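You operate a simulated robot arm through the tools that you are given. There is no shell and no other tool.

You are at the controls of a simulated robot arm. One attempt, no reset.

JOB
Rub the burr off the cream band pot, then rinse it from the green jug.
Fine: cream pad back on the drainer, empty jug back in the sink basin; pour the pot out into the basin and stand it on the drainer. Set down upright: green jug.

Only the result counts: the job must be done as asked and must still hold three seconds after the hand-in. Knocking over, shifting, dropping, spilling or breaking anything else fails it.

ROBOT AND FRAMES
A 7-joint arm with a three-finger gripper, fixed in place. Base frame: the origin is on the floor under the middle of its stand, x ahead of it, y to its left, z up. Readings come in mm, degrees, newtons and seconds.
It reaches about 1342 mm from its shoulder. Its first joint turns from -166.0 to 166.0 degrees. Payload 2.69 kg.
The tool frame sits at the grasp point between the pads (the TCP): z along the fingers, y along the line on which they close. The tips reach 30 mm beyond it. The gripper opens to 128 mm; its body begins 117 mm behind the TCP.
Orientation is told as [roll, pitch, yaw] about the base's x, y, z axes, in that order, counted from this pose: with the fingers straight down and closing along the base's y, the tool's x points along the base's -x, its y along +y and its z along -z.

CONTROLS
- The arm moves only by the tool jog_arm. Its argument "targets" is a list that holds one entry, the list of rows, each a list of 7 numbers: the turn, a rotation vector about the base's x, y, z in degrees, then the shift along the base's x, y, z in mm, then the gripper command, from -1 (fully open) to 1 (shut), values between in proportion. In form: [[[rx, ry, rz, dx, dy, dz, fingers], ...]]. A call has 1 to 20 rows; each row shifts and turns the commanded pose from where the row before left it. Rows are played at 5 a second. More than 50 mm and 8.6 degrees between two rows, or a gripper value outside its range, and nothing of the call is played. Where a pose cannot be reached the arm comes as near as it can. A force on the tool above 40 N (or 10 N above the force at the start of the call, whichever is more), or a blocked arm, ends the call early, and 0.2 s more pass. Each finger travels about 127 mm/s and halts on what it meets, pressing with about 30 N; the grip force reading is that of the motor and also rises with nothing between the fingers. The clock runs only during rows and for 0.2 s after the last one: add rows that do not move to give the fingers time. It gives the time, the measured TCP pose, the force on the tool (base axes), the opening and the grip force at its end, in the units of the frame above (readings bear some noise), with the torque about the TCP (base axes, N m) and any sound that the robot's microphone picked up.
- Cameras (640 x 400 px; columns grow to the right, rows downward): "scene" is fixed at [401.2, 497.6, 1551]; the picture's right is [-0.75, -0.66, 0.00], its down [-0.47, 0.53, -0.71] and it looks along [0.47, -0.53, -0.71] (base axes); focal length 247 px, centre (320, 200). "wrist" rides on the gripper at [58, 54, -131] in the tool frame; the picture's right is [-0.68, 0.74, 0.00], its down [-0.62, -0.57, -0.55] and it looks along [-0.40, -0.37, 0.84] (tool axes); focal length 234 px, centre (320, 200). There is no depth. A picture from a camera that has moved, and an enlarged one, comes with that camera's place and axes in the base frame and with its lens.
- get_image(camera): a new picture of that camera. It takes no simulated time.
- raise_lower(by): moves the trunk up (or, below 0, down) by that many mm; the arm rides with it, the base frame stays. It gives what a move gives, with no picture.
- enlarge(camera, box): a new picture of the part [left, top, right, bottom] of that camera's present view, enlarged. It takes no simulated time.
- finish_job(): hands the job in; it is judged then, once.

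Nothing tells you positions but the pictures and the camera data. Unless the task says otherwise, let go and move clear before handing in.

The tools are called after "Emit:" as name(argument=value, ...) on one line, values as JSON. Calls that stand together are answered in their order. jog_arm: Moves the arm, as the interface text tells. Its arguments: {"type":"object","properties":{"targets":{"type":"array"}},"required":["targets"]} The other tools are called the same way: raise_lower (by) moves the trunk up or down; get_image (camera) takes a picture; enlarge (camera, box) takes an enlarged picture of a part of a camera's view; finish_job () hands the job in.

At the start:

```text
clock: 0.0
ee_pos: [563.1, -17.3, 1344.3]
tool_rot: [0.0, 0.1, 0.0]
contact_force: [0.4, 0.5, -1.2]
wrist_torque: [0.0, 0.0, 0.02]
width: 127.9
finger_force: 0.1
trunk travel left (down, up): [-150.0, 200.0]
```

scene: 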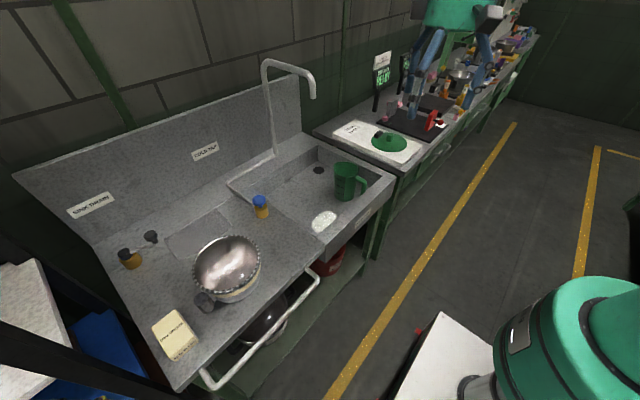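
wrist: 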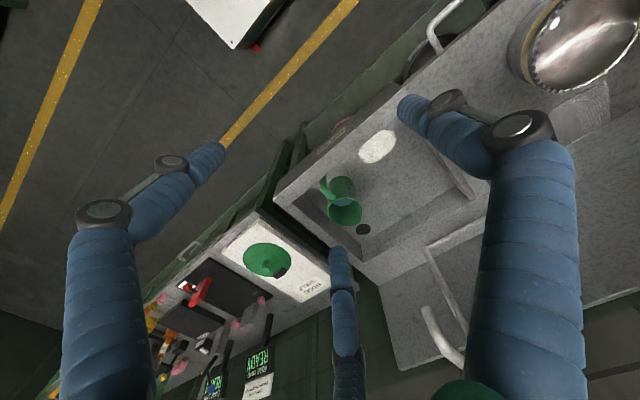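

I see a sink unit with a drainer on the left holding a shiny pot, a cream pad and a few small things, and a green jug in the basin. I'll enlarge the views before moving anything.

Emit:
enlarge(camera="scene", box=[90, 180, 290, 380])

Emit:
enlarge(camera="scene", box=[220, 100, 400, 280])

Emit:
enlarge(camera="scene", box=[320, 0, 540, 180])

Emit:
enlarge(camera="wrist", box=[400, 0, 640, 160])

Emit:
enlarge(camera="wrist", box=[220, 90, 460, 290])

```text
2.00 times, centred on (190, 280) of scene
camera zoom: at [401.2, 497.6, 1551.0], right [-0.75, -0.66, 0.0], down [-0.47, 0.53, -0.71], along [0.47, -0.53, -0.71], focal length 494 px, centre (580, 40)
```

zoom: 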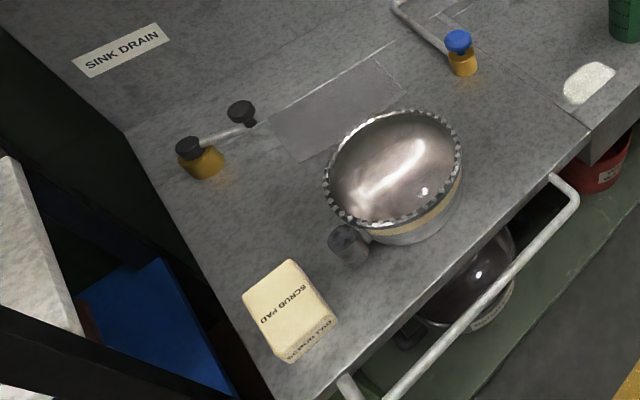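

```text
2.22 times, centred on (310, 190) of scene
camera zoom: at [401.2, 497.6, 1551.0], right [-0.75, -0.66, 0.0], down [-0.47, 0.53, -0.71], along [0.47, -0.53, -0.71], focal length 549 px, centre (342, 222)
```

zoom: 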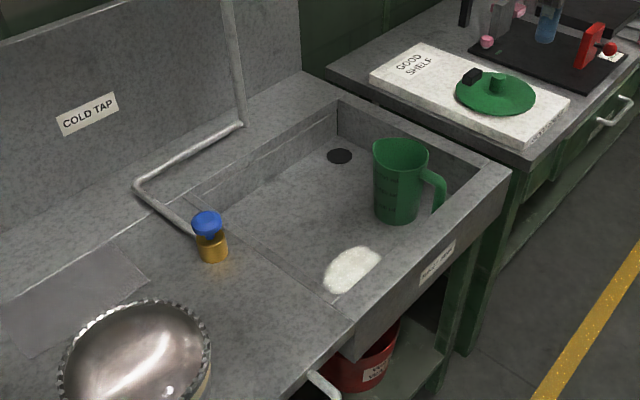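

```text
2.22 times, centred on (430, 90) of scene
camera zoom: at [401.2, 497.6, 1551.0], right [-0.75, -0.66, 0.0], down [-0.47, 0.53, -0.71], along [0.47, -0.53, -0.71], focal length 549 px, centre (76, 444)
```

zoom: 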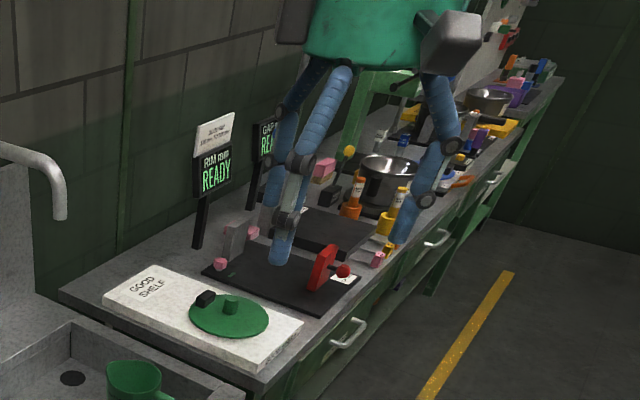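

```text
2.50 times, centred on (520, 80) of wrist
camera zoom: at [503.8, 37.0, 1475.9], right [0.68, 0.74, 0.0], down [0.62, -0.57, 0.55], along [0.4, -0.37, -0.84], focal length 585 px, centre (-180, 500)
```

zoom: 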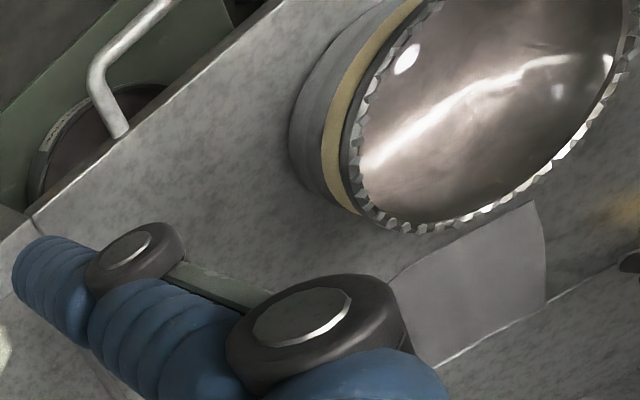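

```text
2.00 times, centred on (340, 190) of wrist
camera zoom: at [503.8, 37.0, 1475.9], right [0.68, 0.74, 0.0], down [0.62, -0.57, 0.55], along [0.4, -0.37, -0.84], focal length 468 px, centre (280, 220)
```

zoom: 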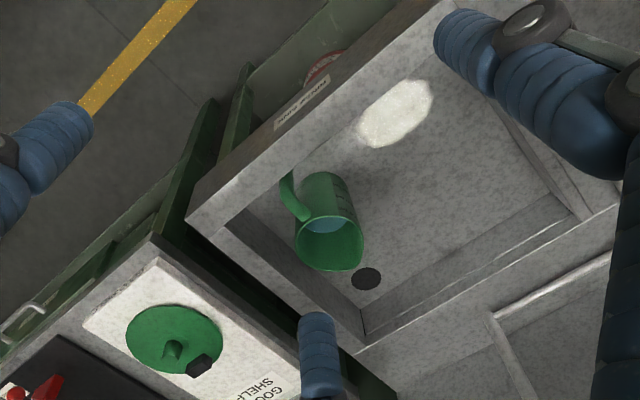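

The pot with the jagged rim carries a cream band, and a second one sits on the shelf below. I'll zoom in further to read the labels and see the pot's handle and the burr.

Emit:
enlarge(camera="scene", box=[180, 220, 280, 320])

Emit:
enlarge(camera="scene", box=[130, 280, 230, 380])

Emit:
enlarge(camera="scene", box=[225, 250, 355, 370])

Emit:
enlarge(camera="scene", box=[310, 140, 390, 220])

Emit:
enlarge(camera="scene", box=[360, 30, 440, 90])

Emit:
enlarge(camera="scene", box=[100, 190, 290, 290])

Emit:
enlarge(camera="scene", box=[0, 240, 140, 400])

```text
4.00 times, centred on (230, 270) of scene
camera zoom: at [401.2, 497.6, 1551.0], right [-0.75, -0.66, 0.0], down [-0.47, 0.53, -0.71], along [0.47, -0.53, -0.71], focal length 988 px, centre (680, -80)
```

zoom: 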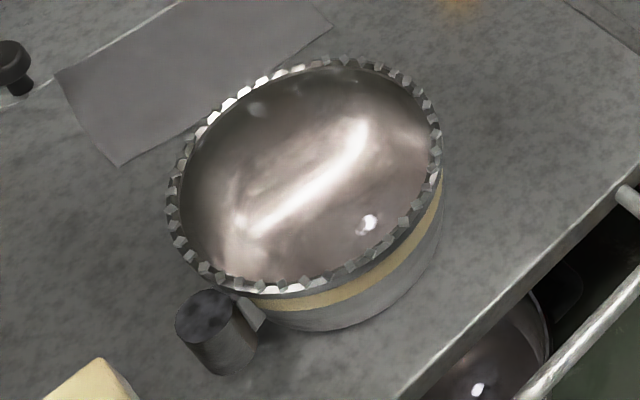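

```text
4.00 times, centred on (180, 330) of scene
camera zoom: at [401.2, 497.6, 1551.0], right [-0.75, -0.66, 0.0], down [-0.47, 0.53, -0.71], along [0.47, -0.53, -0.71], focal length 988 px, centre (880, -320)
```

zoom: 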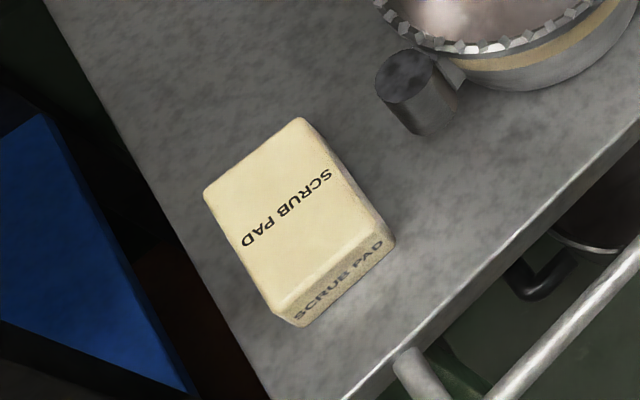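

```text
3.33 times, centred on (290, 310) of scene
camera zoom: at [401.2, 497.6, 1551.0], right [-0.75, -0.66, 0.0], down [-0.47, 0.53, -0.71], along [0.47, -0.53, -0.71], focal length 824 px, centre (420, -167)
```

zoom: 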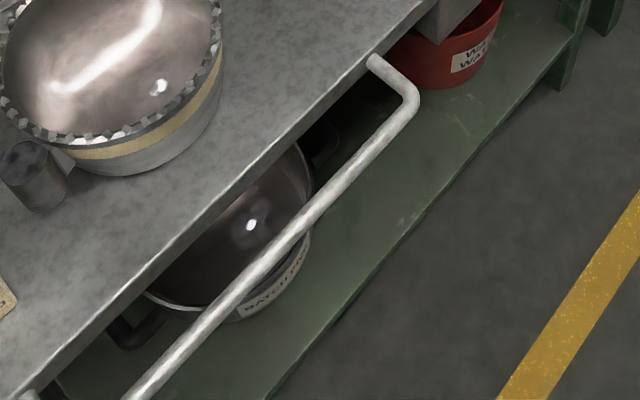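

```text
5.00 times, centred on (350, 180) of scene
camera zoom: at [401.2, 497.6, 1551.0], right [-0.75, -0.66, 0.0], down [-0.47, 0.53, -0.71], along [0.47, -0.53, -0.71], focal length 1235 px, centre (170, 300)
```

zoom: 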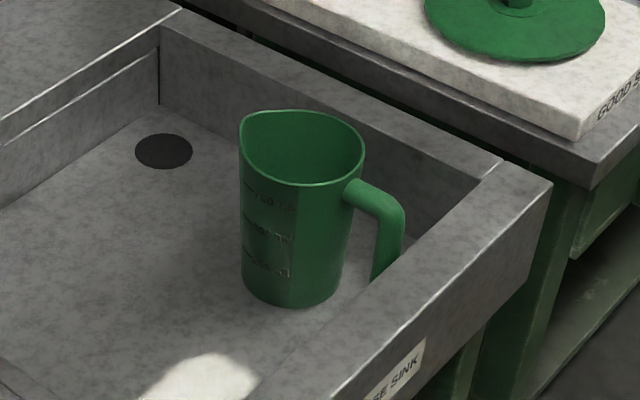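

```text
6.67 times, centred on (400, 60) of scene
camera zoom: at [401.2, 497.6, 1551.0], right [-0.75, -0.66, 0.0], down [-0.47, 0.53, -0.71], along [0.47, -0.53, -0.71], focal length 1647 px, centre (-213, 1133)
```

zoom: 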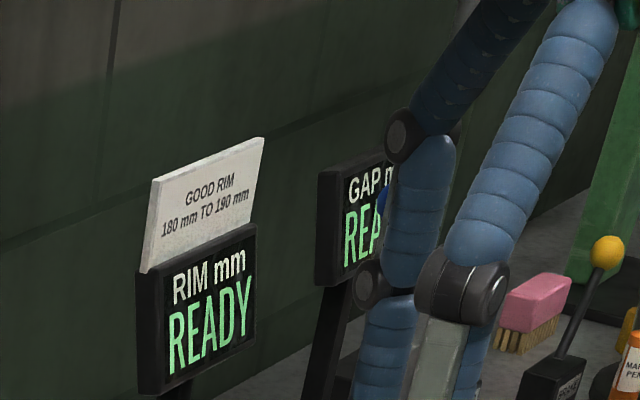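

```text
3.37 times, centred on (195, 240) of scene
camera zoom: at [401.2, 497.6, 1551.0], right [-0.75, -0.66, 0.0], down [-0.47, 0.53, -0.71], along [0.47, -0.53, -0.71], focal length 832 px, centre (741, 65)
```

zoom: 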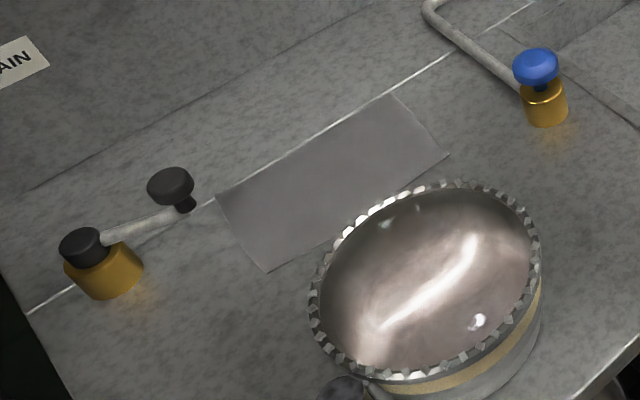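

```text
2.50 times, centred on (70, 320) of scene
camera zoom: at [401.2, 497.6, 1551.0], right [-0.75, -0.66, 0.0], down [-0.47, 0.53, -0.71], along [0.47, -0.53, -0.71], focal length 618 px, centre (945, -100)
```

zoom: 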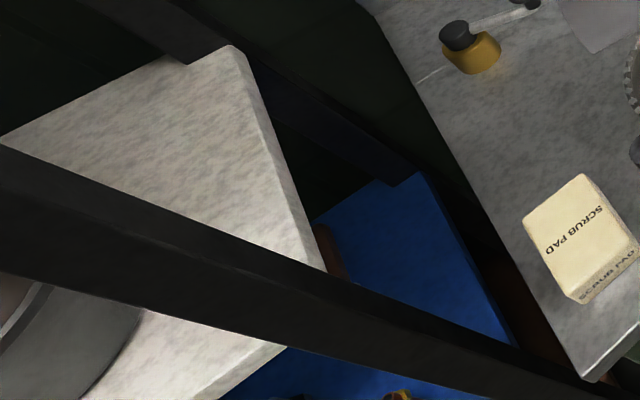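

The counter top seems to be at z≈862 with its front edge at x≈700. I put the pot near (806, 407), the pad near (788, 585) and the jug near (820, -126). I'll move the arm up over the pot side for a second viewpoint.

Emit:
jog_arm(targets=[[[0, 0, 0, 0, 40, 5, -1], [0, 0, 0, 0, 48, 0, -1], [0, 0, 0, 0, 48, 0, -1], [0, 0, 0, 0, 48, 0, -1], [0, 0, 0, 0, 48, 0, -1], [0, 0, 0, 0, 48, 0, -1], [0, 0, 0, 0, 48, 0, -1], [0, 0, 0, 0, 48, 0, -1], [0, 0, 0, 0, 48, 0, -1], [0, 0, 0, 0, 48, 0, -1], [0, 0, 0, 20, 40, 0, -1], [0, 0, 0, 30, 0, 0, -1], [0, 0, 0, 0, 0, 0, -1]]])

Emit:
get_image(camera="wrist")

Emit:
get_image(camera="scene")

```text
clock: 2.8
ee_pos: [613.1, 493.6, 1349.2]
tool_rot: [-0.1, 0.0, 0.0]
contact_force: [0.6, 0.1, 0.0]
wrist_torque: [0.05, 0.0, 0.0]
width: 128.1
finger_force: 0.1
trunk travel left (down, up): [-150.0, 200.0]
```

```text
taken
camera wrist: at [554.3, 548.6, 1481.3], right [0.68, 0.74, 0.0], down [0.62, -0.57, 0.55], along [0.4, -0.37, -0.84], focal length 234 px, centre (320, 200)
```

wrist: 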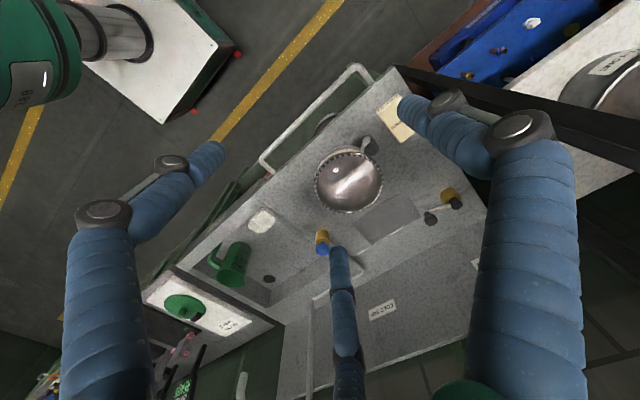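

```text
taken
```

scene: 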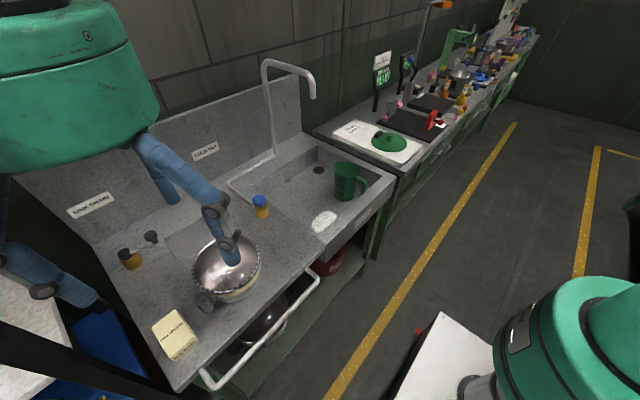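

This view shows the whole sink unit. I'll enlarge its parts to triangulate the positions.

Emit:
enlarge(camera="wrist", box=[300, 60, 440, 220])

Emit:
enlarge(camera="wrist", box=[170, 180, 350, 300])

Emit:
enlarge(camera="wrist", box=[380, 0, 640, 140])

Emit:
enlarge(camera="scene", box=[140, 270, 240, 370])

```text
2.50 times, centred on (370, 140) of wrist
camera zoom: at [554.3, 548.6, 1481.3], right [0.68, 0.74, 0.0], down [0.62, -0.57, 0.55], along [0.4, -0.37, -0.84], focal length 585 px, centre (195, 350)
```

zoom: 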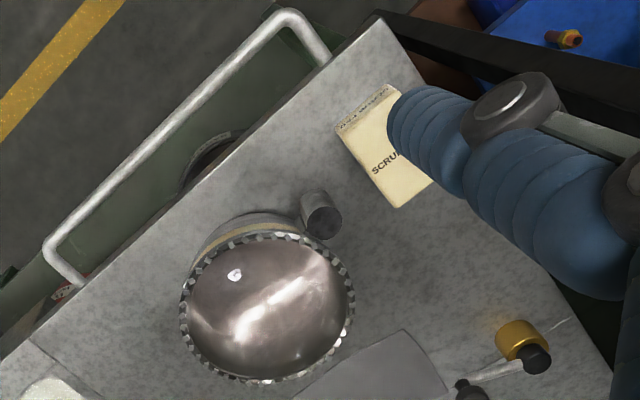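

```text
3.33 times, centred on (260, 240) of wrist
camera zoom: at [554.3, 548.6, 1481.3], right [0.68, 0.74, 0.0], down [0.62, -0.57, 0.55], along [0.4, -0.37, -0.84], focal length 781 px, centre (520, 67)
```

zoom: 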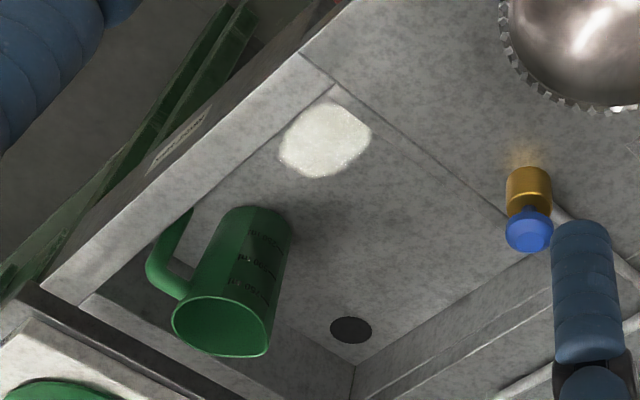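

```text
2.46 times, centred on (510, 70) of wrist
camera zoom: at [554.3, 548.6, 1481.3], right [0.68, 0.74, 0.0], down [0.62, -0.57, 0.55], along [0.4, -0.37, -0.84], focal length 576 px, centre (-148, 520)
```

zoom: 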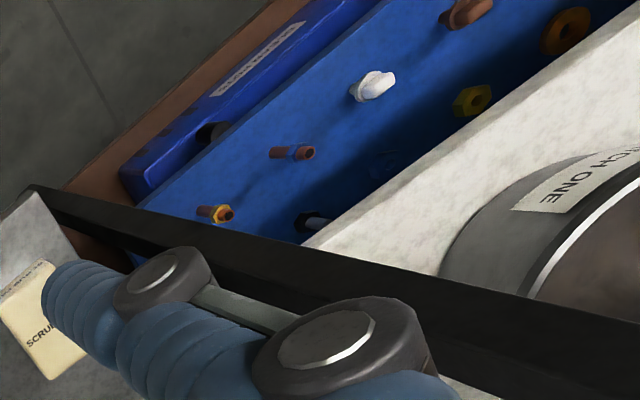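

```text
4.00 times, centred on (190, 320) of scene
camera zoom: at [401.2, 497.6, 1551.0], right [-0.75, -0.66, 0.0], down [-0.47, 0.53, -0.71], along [0.47, -0.53, -0.71], focal length 988 px, centre (840, -280)
```

zoom: 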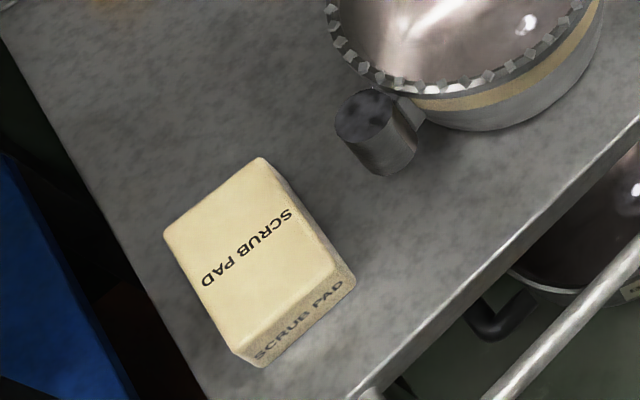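

I have the rack post standing near the counter's front-left corner and a shelf board beside it, so I need clearance there. I'll watch how the three fingers close in free air.

Emit:
jog_arm(targets=[[[0, 0, 0, 0, 0, 0, 0.1], [0, 0, 0, 0, 0, 0, 0.1], [0, 0, 0, 0, 0, 0, 0.1], [0, 0, 0, 0, 0, 0, 0.1]]])

Emit:
get_image(camera="wrist")

Emit:
jog_arm(targets=[[[0, 0, 0, 0, 0, 0, 1], [0, 0, 0, 0, 0, 0, 1], [0, 0, 0, 0, 0, 0, 1], [0, 0, 0, 0, 0, 0, 1]]])

Emit:
get_image(camera="wrist")

Emit:
get_image(camera="scene")

```text
clock: 3.8
ee_pos: [612.9, 494.0, 1350.9]
tool_rot: [0.0, 0.0, 0.0]
contact_force: [0.0, 0.2, -0.9]
wrist_torque: [-0.01, 0.0, 0.0]
width: 57.6
finger_force: 0.0
trunk travel left (down, up): [-150.0, 200.0]
```

```text
taken
camera wrist: at [553.6, 549.2, 1480.9], right [0.68, 0.74, 0.0], down [0.62, -0.57, 0.55], along [0.4, -0.37, -0.84], focal length 234 px, centre (320, 200)
```

wrist: 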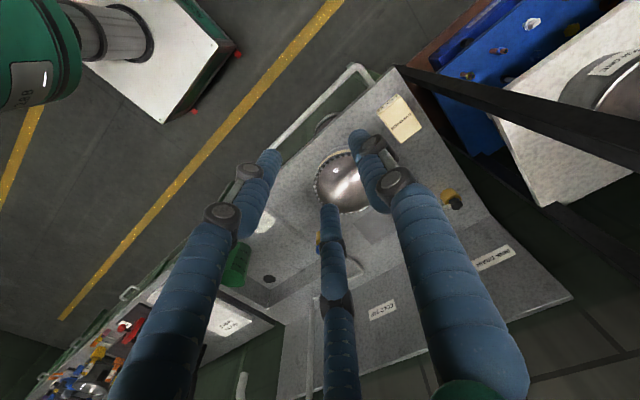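

```text
clock: 4.8
ee_pos: [612.6, 494.8, 1349.5]
tool_rot: [0.1, 0.0, 0.0]
contact_force: [0.3, -0.1, 0.1]
wrist_torque: [0.01, -0.03, -0.01]
width: 2.0
finger_force: 29.6
trunk travel left (down, up): [-150.0, 200.0]
```

```text
taken
camera wrist: at [553.6, 549.2, 1480.9], right [0.68, 0.74, 0.0], down [0.62, -0.57, 0.55], along [0.4, -0.37, -0.84], focal length 234 px, centre (320, 200)
```

wrist: 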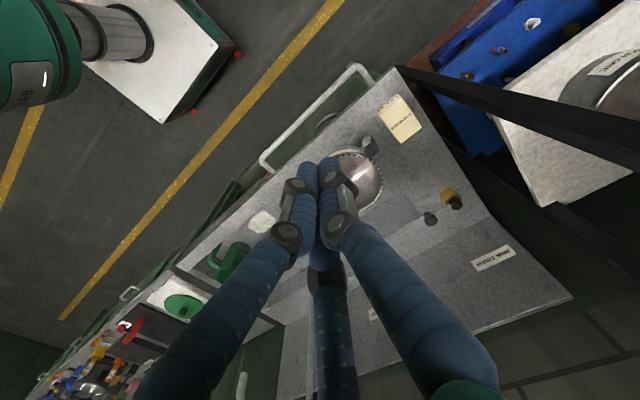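

```text
taken
```

scene: 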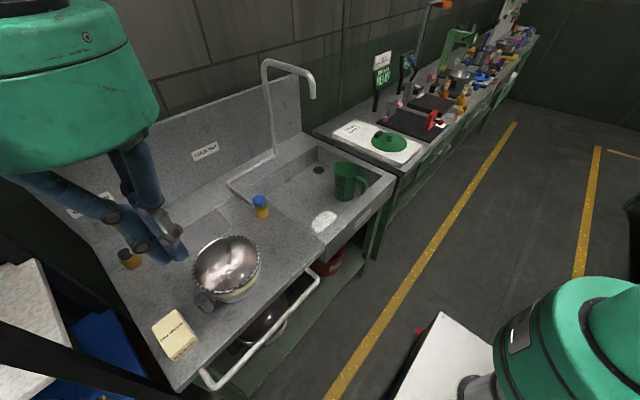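

The fingers close centrically at 120° spacing. I need the rack post and shelf positions more exactly, so I'll look from a few different places.

Emit:
jog_arm(targets=[[[0, 0, 0, 0, -45, 0, -1], [0, 0, 0, 0, -45, 0, -1], [0, 0, 0, 0, -45, 0, -1], [0, 0, 0, 0, -45, 0, -1], [0, 0, 0, 0, 0, 0, -1]]])

Emit:
get_image(camera="wrist")

Emit:
enlarge(camera="wrist", box=[400, 0, 640, 160])

Emit:
enlarge(camera="scene", box=[0, 180, 220, 400])

```text
clock: 6.0
ee_pos: [612.4, 311.6, 1350.3]
tool_rot: [-0.1, 0.1, 0.0]
contact_force: [0.5, -0.8, -0.5]
wrist_torque: [0.07, 0.0, 0.04]
width: 127.7
finger_force: 0.1
trunk travel left (down, up): [-150.0, 200.0]
```

```text
taken
camera wrist: at [553.0, 366.0, 1481.1], right [0.68, 0.74, 0.0], down [0.62, -0.57, 0.55], along [0.4, -0.37, -0.84], focal length 234 px, centre (320, 200)
```

wrist: 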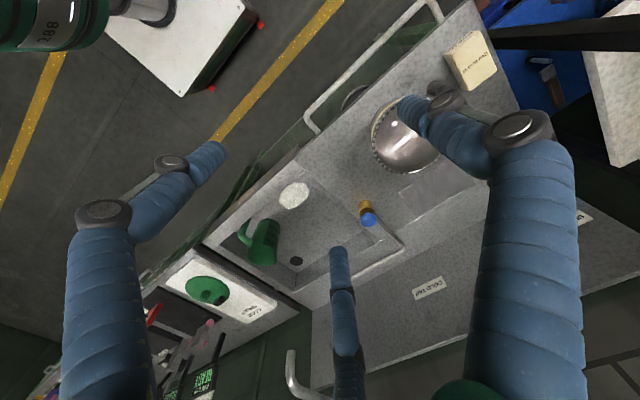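

```text
2.50 times, centred on (520, 80) of wrist
camera zoom: at [553.0, 366.0, 1481.1], right [0.68, 0.74, 0.0], down [0.62, -0.57, 0.55], along [0.4, -0.37, -0.84], focal length 585 px, centre (-180, 500)
```

zoom: 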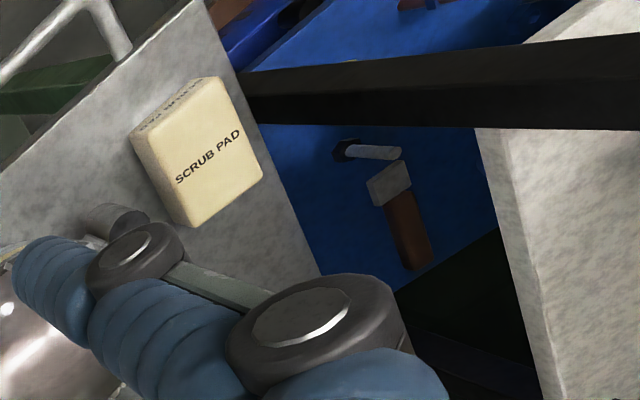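

```text
1.82 times, centred on (110, 290) of scene
camera zoom: at [401.2, 497.6, 1551.0], right [-0.75, -0.66, 0.0], down [-0.47, 0.53, -0.71], along [0.47, -0.53, -0.71], focal length 449 px, centre (702, 36)
```

zoom: 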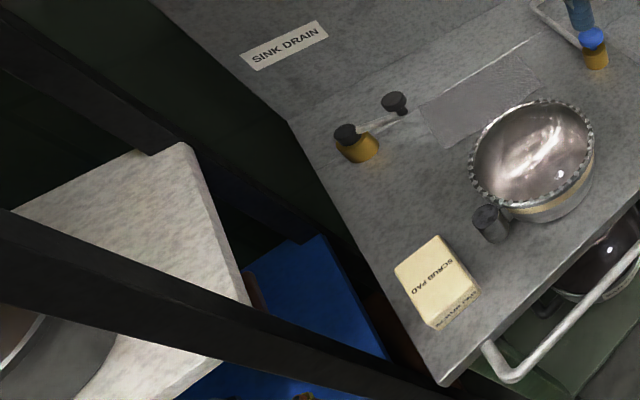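

The rack post comes out near (889, 762) and the board at z≈910 beyond y≈756, which gives enough room for the pad. I'll zoom on the pad, pot handle and jug from this viewpoint for exact triangulation.

Emit:
enlarge(camera="wrist", box=[440, 20, 520, 100])

Emit:
enlarge(camera="wrist", box=[220, 170, 320, 280])

Emit:
enlarge(camera="scene", box=[150, 300, 210, 370])

```text
5.00 times, centred on (480, 60) of wrist
camera zoom: at [553.0, 366.0, 1481.1], right [0.68, 0.74, 0.0], down [0.62, -0.57, 0.55], along [0.4, -0.37, -0.84], focal length 1171 px, centre (-480, 900)
```

zoom: 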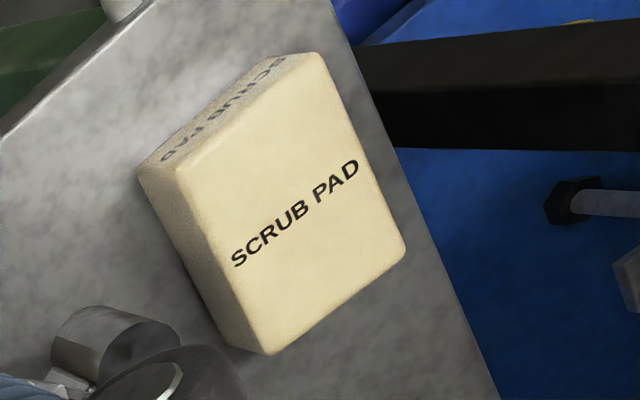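

```text
3.64 times, centred on (270, 225) of wrist
camera zoom: at [553.0, 366.0, 1481.1], right [0.68, 0.74, 0.0], down [0.62, -0.57, 0.55], along [0.4, -0.37, -0.84], focal length 852 px, centre (502, 109)
```

zoom: 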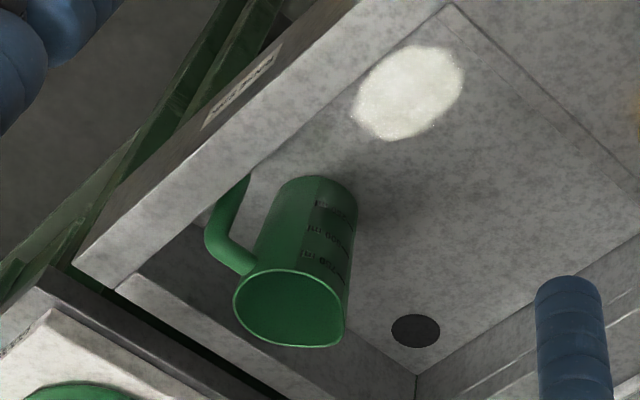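

```text
5.71 times, centred on (180, 335) of scene
camera zoom: at [401.2, 497.6, 1551.0], right [-0.75, -0.66, 0.0], down [-0.47, 0.53, -0.71], along [0.47, -0.53, -0.71], focal length 1412 px, centre (1120, -571)
```

zoom: 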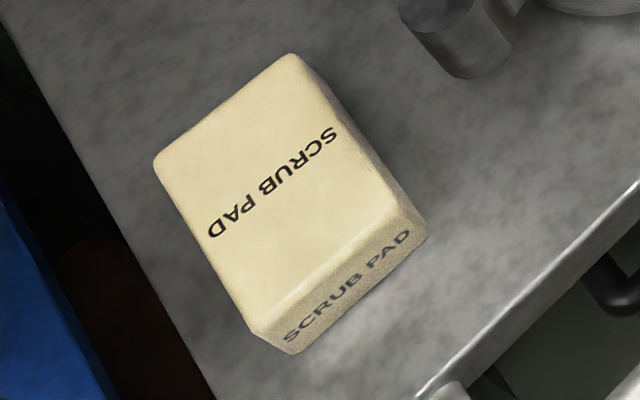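

The pad measures about 93×60×38 mm, centred at (792, 586) with its top at z≈914. I'll take a closer look at the pot and its side post to see whether the post stands above the rim.

Emit:
jog_arm(targets=[[[0, 0, 0, 8, 42, -30, -1], [0, 0, 0, 8, 42, -30, -1], [0, 0, 0, 8, 42, -30, -1], [0, 0, 0, 8, 42, -30, -1], [0, 0, 0, 6, 0, -30, -1], [0, 0, 0, 0, 0, 0, -1]]])

Emit:
get_image(camera="wrist")

Emit:
enlarge(camera="wrist", box=[260, 120, 440, 280])

```text
refused: row 1 steps farther than a row can; nothing moved
```

```text
taken
camera wrist: at [553.0, 366.0, 1481.1], right [0.68, 0.74, 0.0], down [0.62, -0.57, 0.55], along [0.4, -0.37, -0.84], focal length 234 px, centre (320, 200)
```

wrist: 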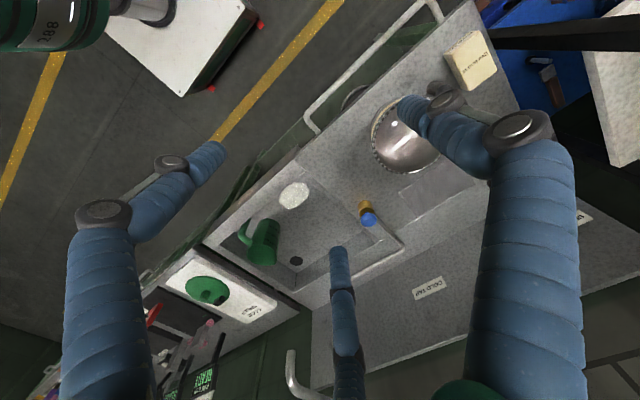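

```text
2.50 times, centred on (350, 200) of wrist
camera zoom: at [553.0, 366.0, 1481.1], right [0.68, 0.74, 0.0], down [0.62, -0.57, 0.55], along [0.4, -0.37, -0.84], focal length 585 px, centre (245, 200)
```

zoom: 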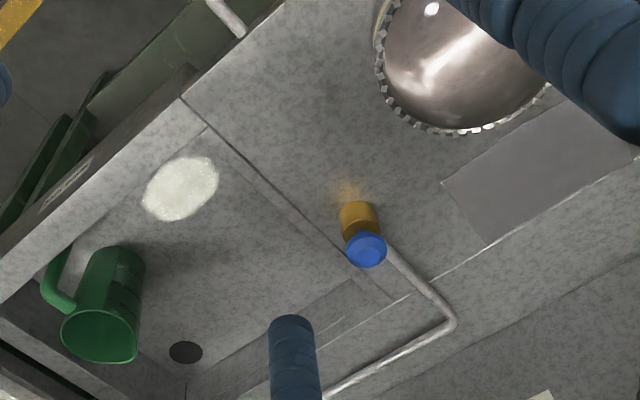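

That row was over the 50 mm limit, so nothing moved. I'll repeat the approach with smaller rows.

Emit:
jog_arm(targets=[[[0, 0, 0, 8, 36, -28, -1], [0, 0, 0, 8, 36, -28, -1], [0, 0, 0, 8, 36, -28, -1], [0, 0, 0, 8, 36, -28, -1], [0, 0, 0, 6, 24, -38, -1], [0, 0, 0, 0, 0, 0, -1]]])

Emit:
get_image(camera="wrist")

Emit:
enlarge(camera="wrist", box=[260, 120, 440, 280])

```text
clock: 7.4
ee_pos: [648.1, 482.4, 1199.5]
tool_rot: [0.0, 0.1, 0.0]
contact_force: [0.1, 0.0, -0.7]
wrist_torque: [-0.04, 0.0, 0.02]
width: 128.0
finger_force: 0.1
trunk travel left (down, up): [-150.0, 200.0]
```

```text
taken
camera wrist: at [589.6, 537.0, 1330.5], right [0.68, 0.74, 0.0], down [0.62, -0.57, 0.55], along [0.4, -0.37, -0.84], focal length 234 px, centre (320, 200)
```

wrist: 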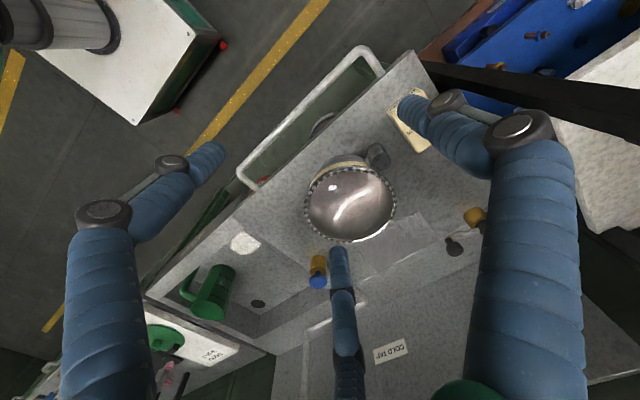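

```text
2.50 times, centred on (350, 200) of wrist
camera zoom: at [589.6, 537.0, 1330.5], right [0.68, 0.74, 0.0], down [0.62, -0.57, 0.55], along [0.4, -0.37, -0.84], focal length 585 px, centre (245, 200)
```

zoom: 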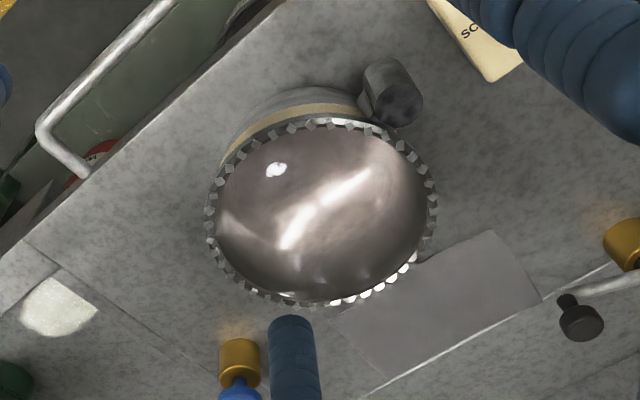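

This view puts the pot centre near (819, 405) with the rim at z≈955, and the side post near (790, 502) with its top slightly below the rim. I'll place the camera straight above the post to judge the gap and the true layout.

Emit:
jog_arm(targets=[[[0, 0, 0, 45, -8, 0, -1], [0, 0, 0, 45, -8, 0, -1], [0, 0, 0, 45, -8, 0, -1], [0, 0, 0, 45, -8, 0, -1], [0, 0, 0, 20, -4, 0, -1], [0, 0, 0, 0, 0, 0, -1]]])

Emit:
get_image(camera="wrist")

Emit:
enlarge(camera="wrist", box=[220, 0, 420, 130])

Emit:
get_image(camera="scene")

```text
clock: 8.8
ee_pos: [850.0, 445.8, 1199.6]
tool_rot: [0.0, 0.0, 0.0]
contact_force: [0.0, -1.1, 0.0]
wrist_torque: [0.05, 0.04, -0.03]
width: 128.2
finger_force: 0.1
trunk travel left (down, up): [-150.0, 200.0]
```

```text
taken
camera wrist: at [790.7, 500.8, 1330.5], right [0.68, 0.74, 0.0], down [0.62, -0.57, 0.55], along [0.4, -0.37, -0.84], focal length 234 px, centre (320, 200)
```

wrist: 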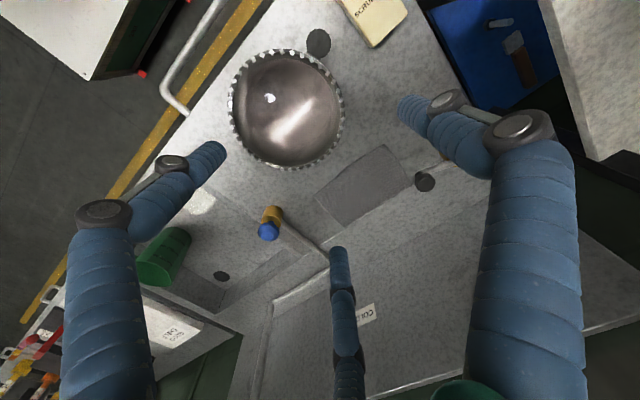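

```text
3.08 times, centred on (320, 65) of wrist
camera zoom: at [790.7, 500.8, 1330.5], right [0.68, 0.74, 0.0], down [0.62, -0.57, 0.55], along [0.4, -0.37, -0.84], focal length 720 px, centre (320, 615)
```

zoom: 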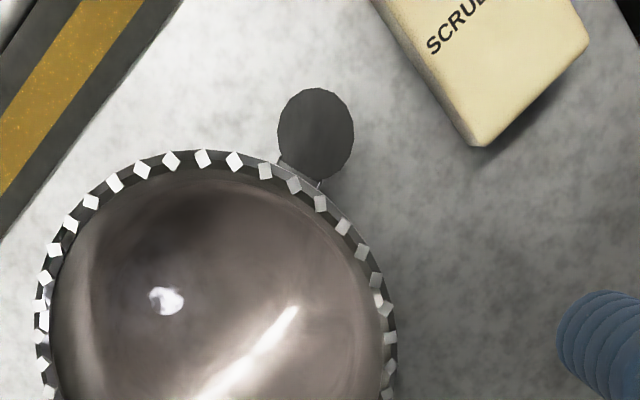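

```text
taken
```

scene: 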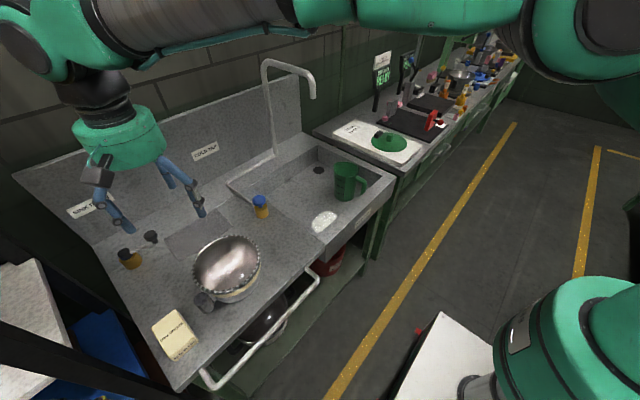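

Straight-down view gives the post at (786, 502), Ø≈34, and the pot centre at (823, 403) with rim radius ≈89. Now I'll go above the pad at (793, 586) and descend to grip its upper part.

Emit:
jog_arm(targets=[[[0, 0, 0, -15, 35, -12, -1], [0, 0, 0, -14, 35, -12, -1], [0, 0, 0, -14, 35, -12, -1], [0, 0, 0, -14, 35, -14, -1], [0, 0, 0, 0, 0, -40, -1], [0, 0, 0, 0, 0, -40, -1], [0, 0, 0, 0, 0, -30, -1], [0, 0, 0, 0, 0, 0, -1]]])

Emit:
get_image(camera="wrist")

Emit:
get_image(camera="scene")

```text
clock: 10.6
ee_pos: [795.3, 587.4, 1041.5]
tool_rot: [-0.1, 0.0, 0.0]
contact_force: [0.1, 0.0, 0.6]
wrist_torque: [-0.01, 0.0, -0.02]
width: 127.9
finger_force: 0.0
trunk travel left (down, up): [-150.0, 200.0]
```

```text
taken
camera wrist: at [737.0, 642.0, 1172.2], right [0.68, 0.74, 0.0], down [0.62, -0.57, 0.55], along [0.4, -0.37, -0.84], focal length 234 px, centre (320, 200)
```

wrist: 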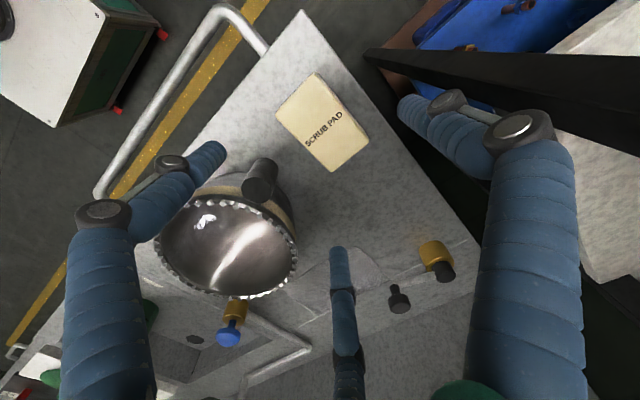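

```text
taken
```

scene: 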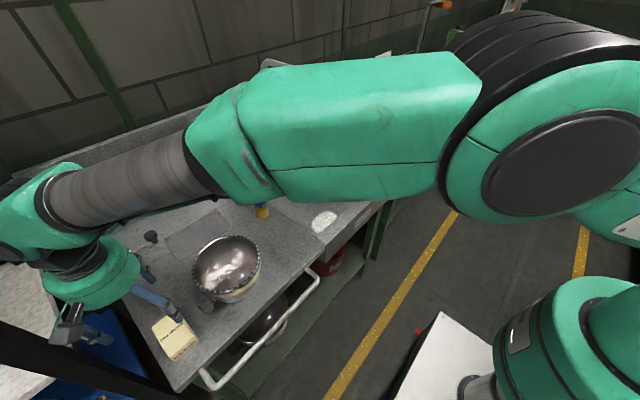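

My reading of the pad's y differs by about 10 mm between views, so I'll enlarge before descending.

Emit:
enlarge(camera="wrist", box=[250, 50, 410, 190])

Emit:
enlarge(camera="scene", box=[40, 240, 240, 380])

```text
2.86 times, centred on (330, 120) of wrist
camera zoom: at [737.0, 642.0, 1172.2], right [0.68, 0.74, 0.0], down [0.62, -0.57, 0.55], along [0.4, -0.37, -0.84], focal length 669 px, centre (291, 429)
```

zoom: 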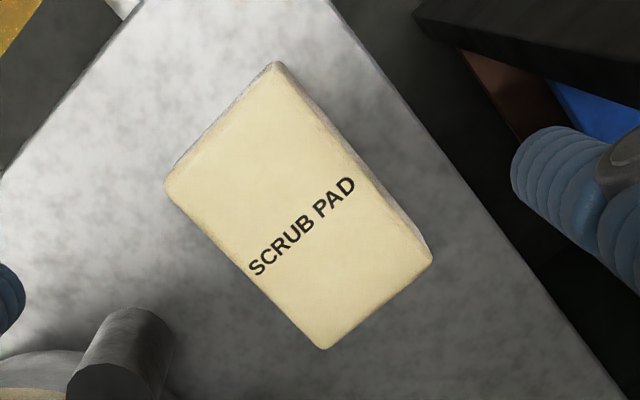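

```text
2.86 times, centred on (140, 310) of scene
camera zoom: at [401.2, 497.6, 1551.0], right [-0.75, -0.66, 0.0], down [-0.47, 0.53, -0.71], along [0.47, -0.53, -0.71], focal length 706 px, centre (834, -114)
```

zoom: 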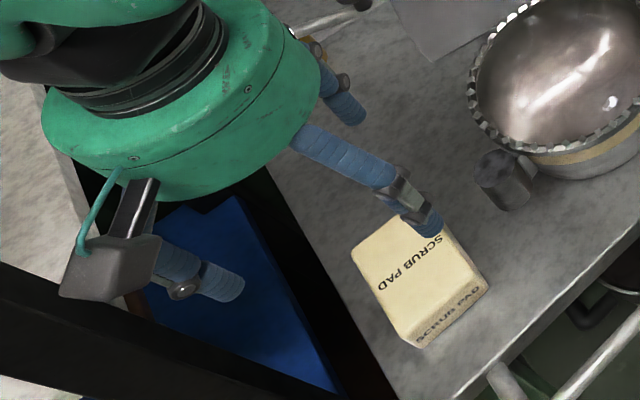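

The closest view is the most reliable, and it puts the pad centre at about (795, 595). I'll shift there, descend part way and check again.

Emit:
jog_arm(targets=[[[0, 0, 0, 0, 7, -20, -1], [0, 0, 0, 0, 0, -30, -1], [0, 0, 0, 0, 0, -30, -1], [0, 0, 0, 0, 0, 0, -1]]])

Emit:
enlarge(camera="wrist", box=[220, 40, 440, 260])

Emit:
enlarge(camera="scene", box=[60, 260, 240, 390])

```text
clock: 11.6
ee_pos: [795.4, 593.4, 958.4]
tool_rot: [-0.1, 0.0, 0.0]
contact_force: [1.1, 0.1, 0.2]
wrist_torque: [-0.01, -0.02, 0.0]
width: 127.9
finger_force: 0.2
trunk travel left (down, up): [-150.0, 200.0]
```

```text
1.82 times, centred on (330, 150) of wrist
camera zoom: at [736.2, 649.3, 1090.1], right [0.68, 0.74, 0.0], down [0.62, -0.57, 0.55], along [0.4, -0.37, -0.84], focal length 426 px, centre (302, 291)
```

zoom: 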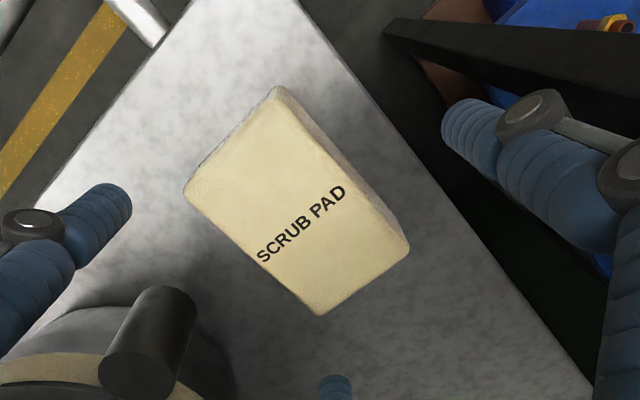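

```text
3.08 times, centred on (150, 325) of scene
camera zoom: at [401.2, 497.6, 1551.0], right [-0.75, -0.66, 0.0], down [-0.47, 0.53, -0.71], along [0.47, -0.53, -0.71], focal length 760 px, centre (843, -185)
```

zoom: 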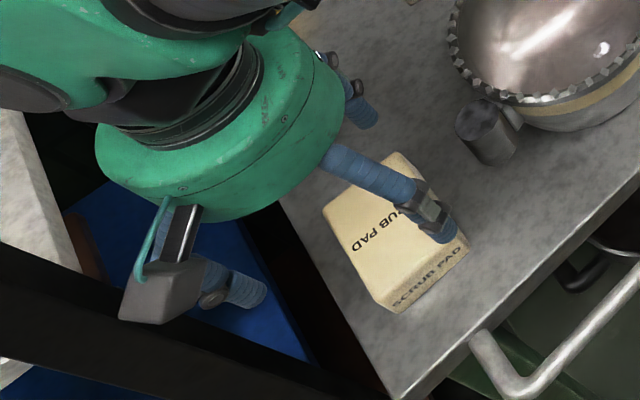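

The pad centre now reads about (792, 597), and the fingers straddle it. I'll shift 3 mm, descend the rest and close.

Emit:
jog_arm(targets=[[[0, 0, 0, -2, 3, -15, -1], [0, 0, 0, 0, 0, -15, -1], [0, 0, 0, 0, 0, -11, -1], [0, 0, 0, 0, 0, 0, -1]]])

Emit:
enlarge(camera="wrist", box=[180, 40, 460, 290])

```text
clock: 12.6
ee_pos: [791.9, 596.6, 918.8]
tool_rot: [-0.1, 0.0, 0.0]
contact_force: [0.4, -0.4, 0.2]
wrist_torque: [-0.02, 0.01, 0.01]
width: 128.1
finger_force: 0.1
trunk travel left (down, up): [-150.0, 200.0]
```

```text
1.60 times, centred on (320, 165) of wrist
camera zoom: at [733.1, 651.9, 1050.0], right [0.68, 0.74, 0.0], down [0.62, -0.57, 0.55], along [0.4, -0.37, -0.84], focal length 375 px, centre (320, 256)
```

zoom: 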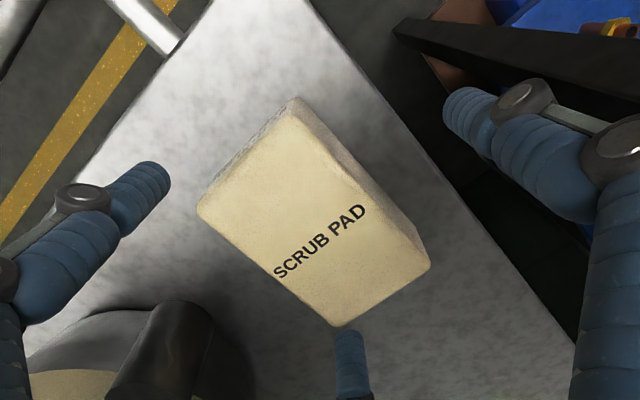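

The pad is framed by the fingers with no contact so far. I'll close the gripper slowly on it.

Emit:
jog_arm(targets=[[[0, 0, 0, 0, 0, 0, -0.5], [0, 0, 0, 0, 0, 0, 0], [0, 0, 0, 0, 0, 0, 0.3], [0, 0, 0, 0, 0, 0, 0.6], [0, 0, 0, 0, 0, 0, 1], [0, 0, 0, 0, 0, 0, 1], [0, 0, 0, 0, 0, 0, 1], [0, 0, 0, 0, 0, 0, 1]]])

Emit:
get_image(camera="wrist")

Emit:
enlarge(camera="scene", box=[80, 260, 240, 390])

```text
clock: 13.7
ee_pos: [795.3, 600.7, 929.1]
tool_rot: [0.4, -0.8, 0.1]
contact_force: [0.9, 3.5, 23.2]
wrist_torque: [-0.37, -1.68, 0.23]
width: 72.7
finger_force: 29.9
trunk travel left (down, up): [-150.0, 200.0]
stopped in row 5: the force on the tool passed its limit at 41 N (the readings are from after the stop); the commanded pose is now the measured one
```

```text
taken
camera wrist: at [734.8, 653.0, 1060.6], right [0.68, 0.74, 0.02], down [0.61, -0.57, 0.55], along [0.42, -0.36, -0.83], focal length 234 px, centre (320, 200)
```

wrist: 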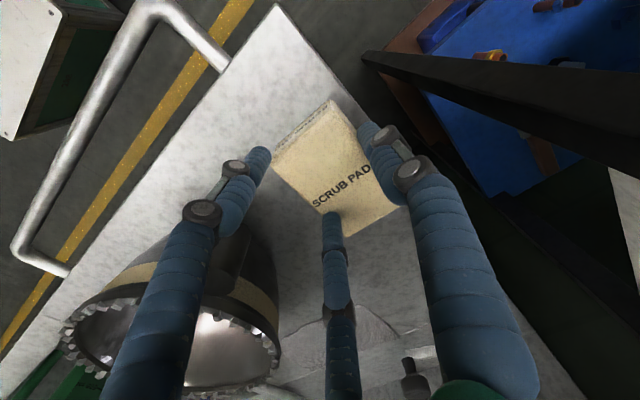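

```text
3.08 times, centred on (160, 325) of scene
camera zoom: at [401.2, 497.6, 1551.0], right [-0.75, -0.66, 0.0], down [-0.47, 0.53, -0.71], along [0.47, -0.53, -0.71], focal length 760 px, centre (812, -185)
```

zoom: 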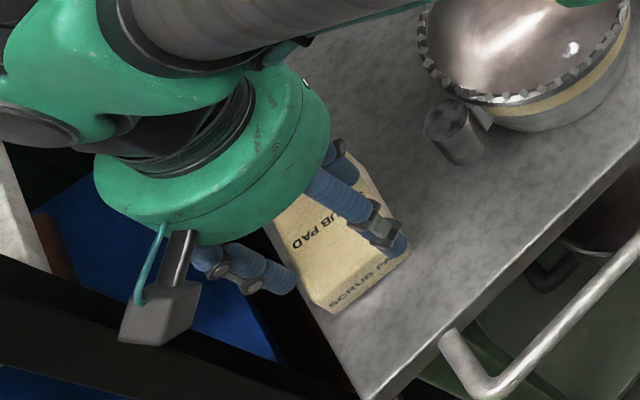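

The call stopped on a force limit while closing, and one finger looks like it is resting on the pad's corner. I'll look closely before doing anything else.

Emit:
enlarge(camera="wrist", box=[240, 80, 440, 280])

Emit:
enlarge(camera="scene", box=[130, 290, 230, 370])

```text
2.00 times, centred on (340, 180) of wrist
camera zoom: at [734.8, 653.0, 1060.6], right [0.68, 0.74, 0.02], down [0.61, -0.57, 0.55], along [0.42, -0.36, -0.83], focal length 468 px, centre (280, 240)
```

zoom: 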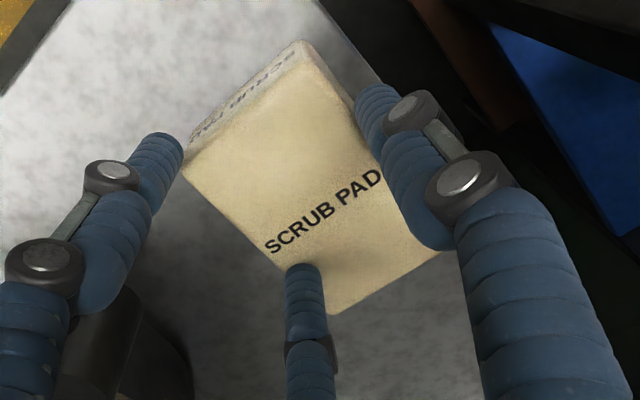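

```text
5.00 times, centred on (180, 330) of scene
camera zoom: at [401.2, 497.6, 1551.0], right [-0.75, -0.66, 0.0], down [-0.47, 0.53, -0.71], along [0.47, -0.53, -0.71], focal length 1235 px, centre (1020, -450)
```

zoom: 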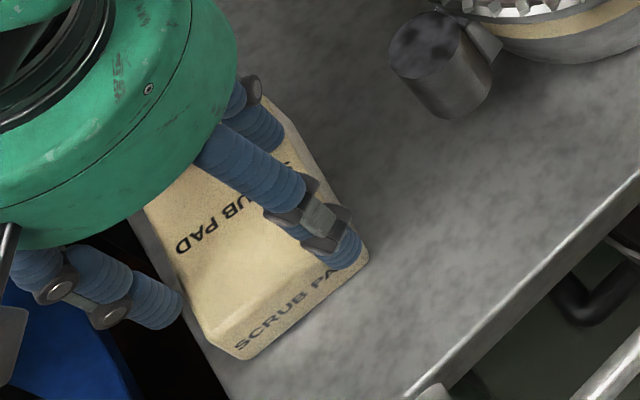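

The far finger seems to have slid onto the pad's top face. I'll open, lift clear and see where the pad sits now.

Emit:
jog_arm(targets=[[[0, 0, 0, 0, 0, 2, -1], [0, 0, 0, 0, 0, 5, -1], [0, 0, 0, 0, 0, 20, -1], [0, 0, 0, 0, 0, 30, -1], [0, 0, 0, 0, 0, 30, -1], [0, 0, 0, 0, 0, 0, -1]]])

Emit:
enlarge(camera="wrist", box=[250, 50, 410, 190])

Emit:
enlarge(camera="scene", box=[80, 260, 240, 390])

```text
clock: 15.1
ee_pos: [794.1, 596.6, 1009.7]
tool_rot: [0.2, -0.3, 0.0]
contact_force: [0.2, 0.2, 0.5]
wrist_torque: [0.03, -0.06, 0.04]
width: 127.8
finger_force: 0.0
trunk travel left (down, up): [-150.0, 200.0]
```

```text
2.86 times, centred on (330, 120) of wrist
camera zoom: at [733.5, 651.3, 1141.2], right [0.68, 0.74, 0.01], down [0.61, -0.57, 0.55], along [0.41, -0.37, -0.84], focal length 669 px, centre (291, 429)
```

zoom: 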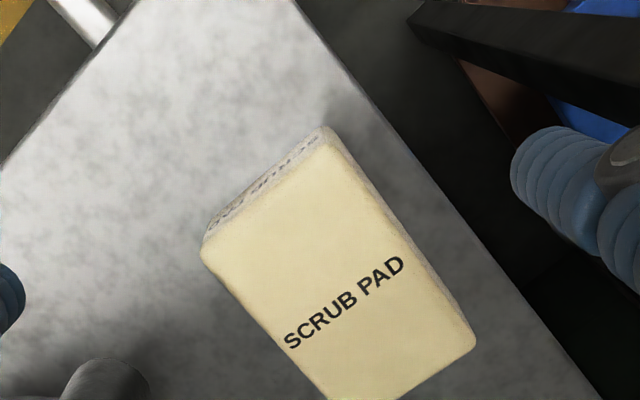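

```text
3.08 times, centred on (160, 325) of scene
camera zoom: at [401.2, 497.6, 1551.0], right [-0.75, -0.66, 0.0], down [-0.47, 0.53, -0.71], along [0.47, -0.53, -0.71], focal length 760 px, centre (812, -185)
```

zoom: 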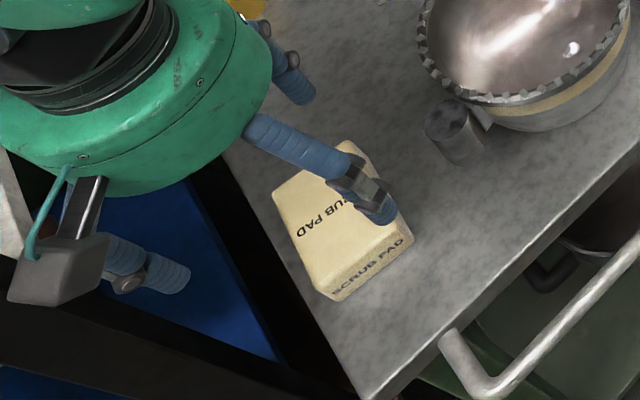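

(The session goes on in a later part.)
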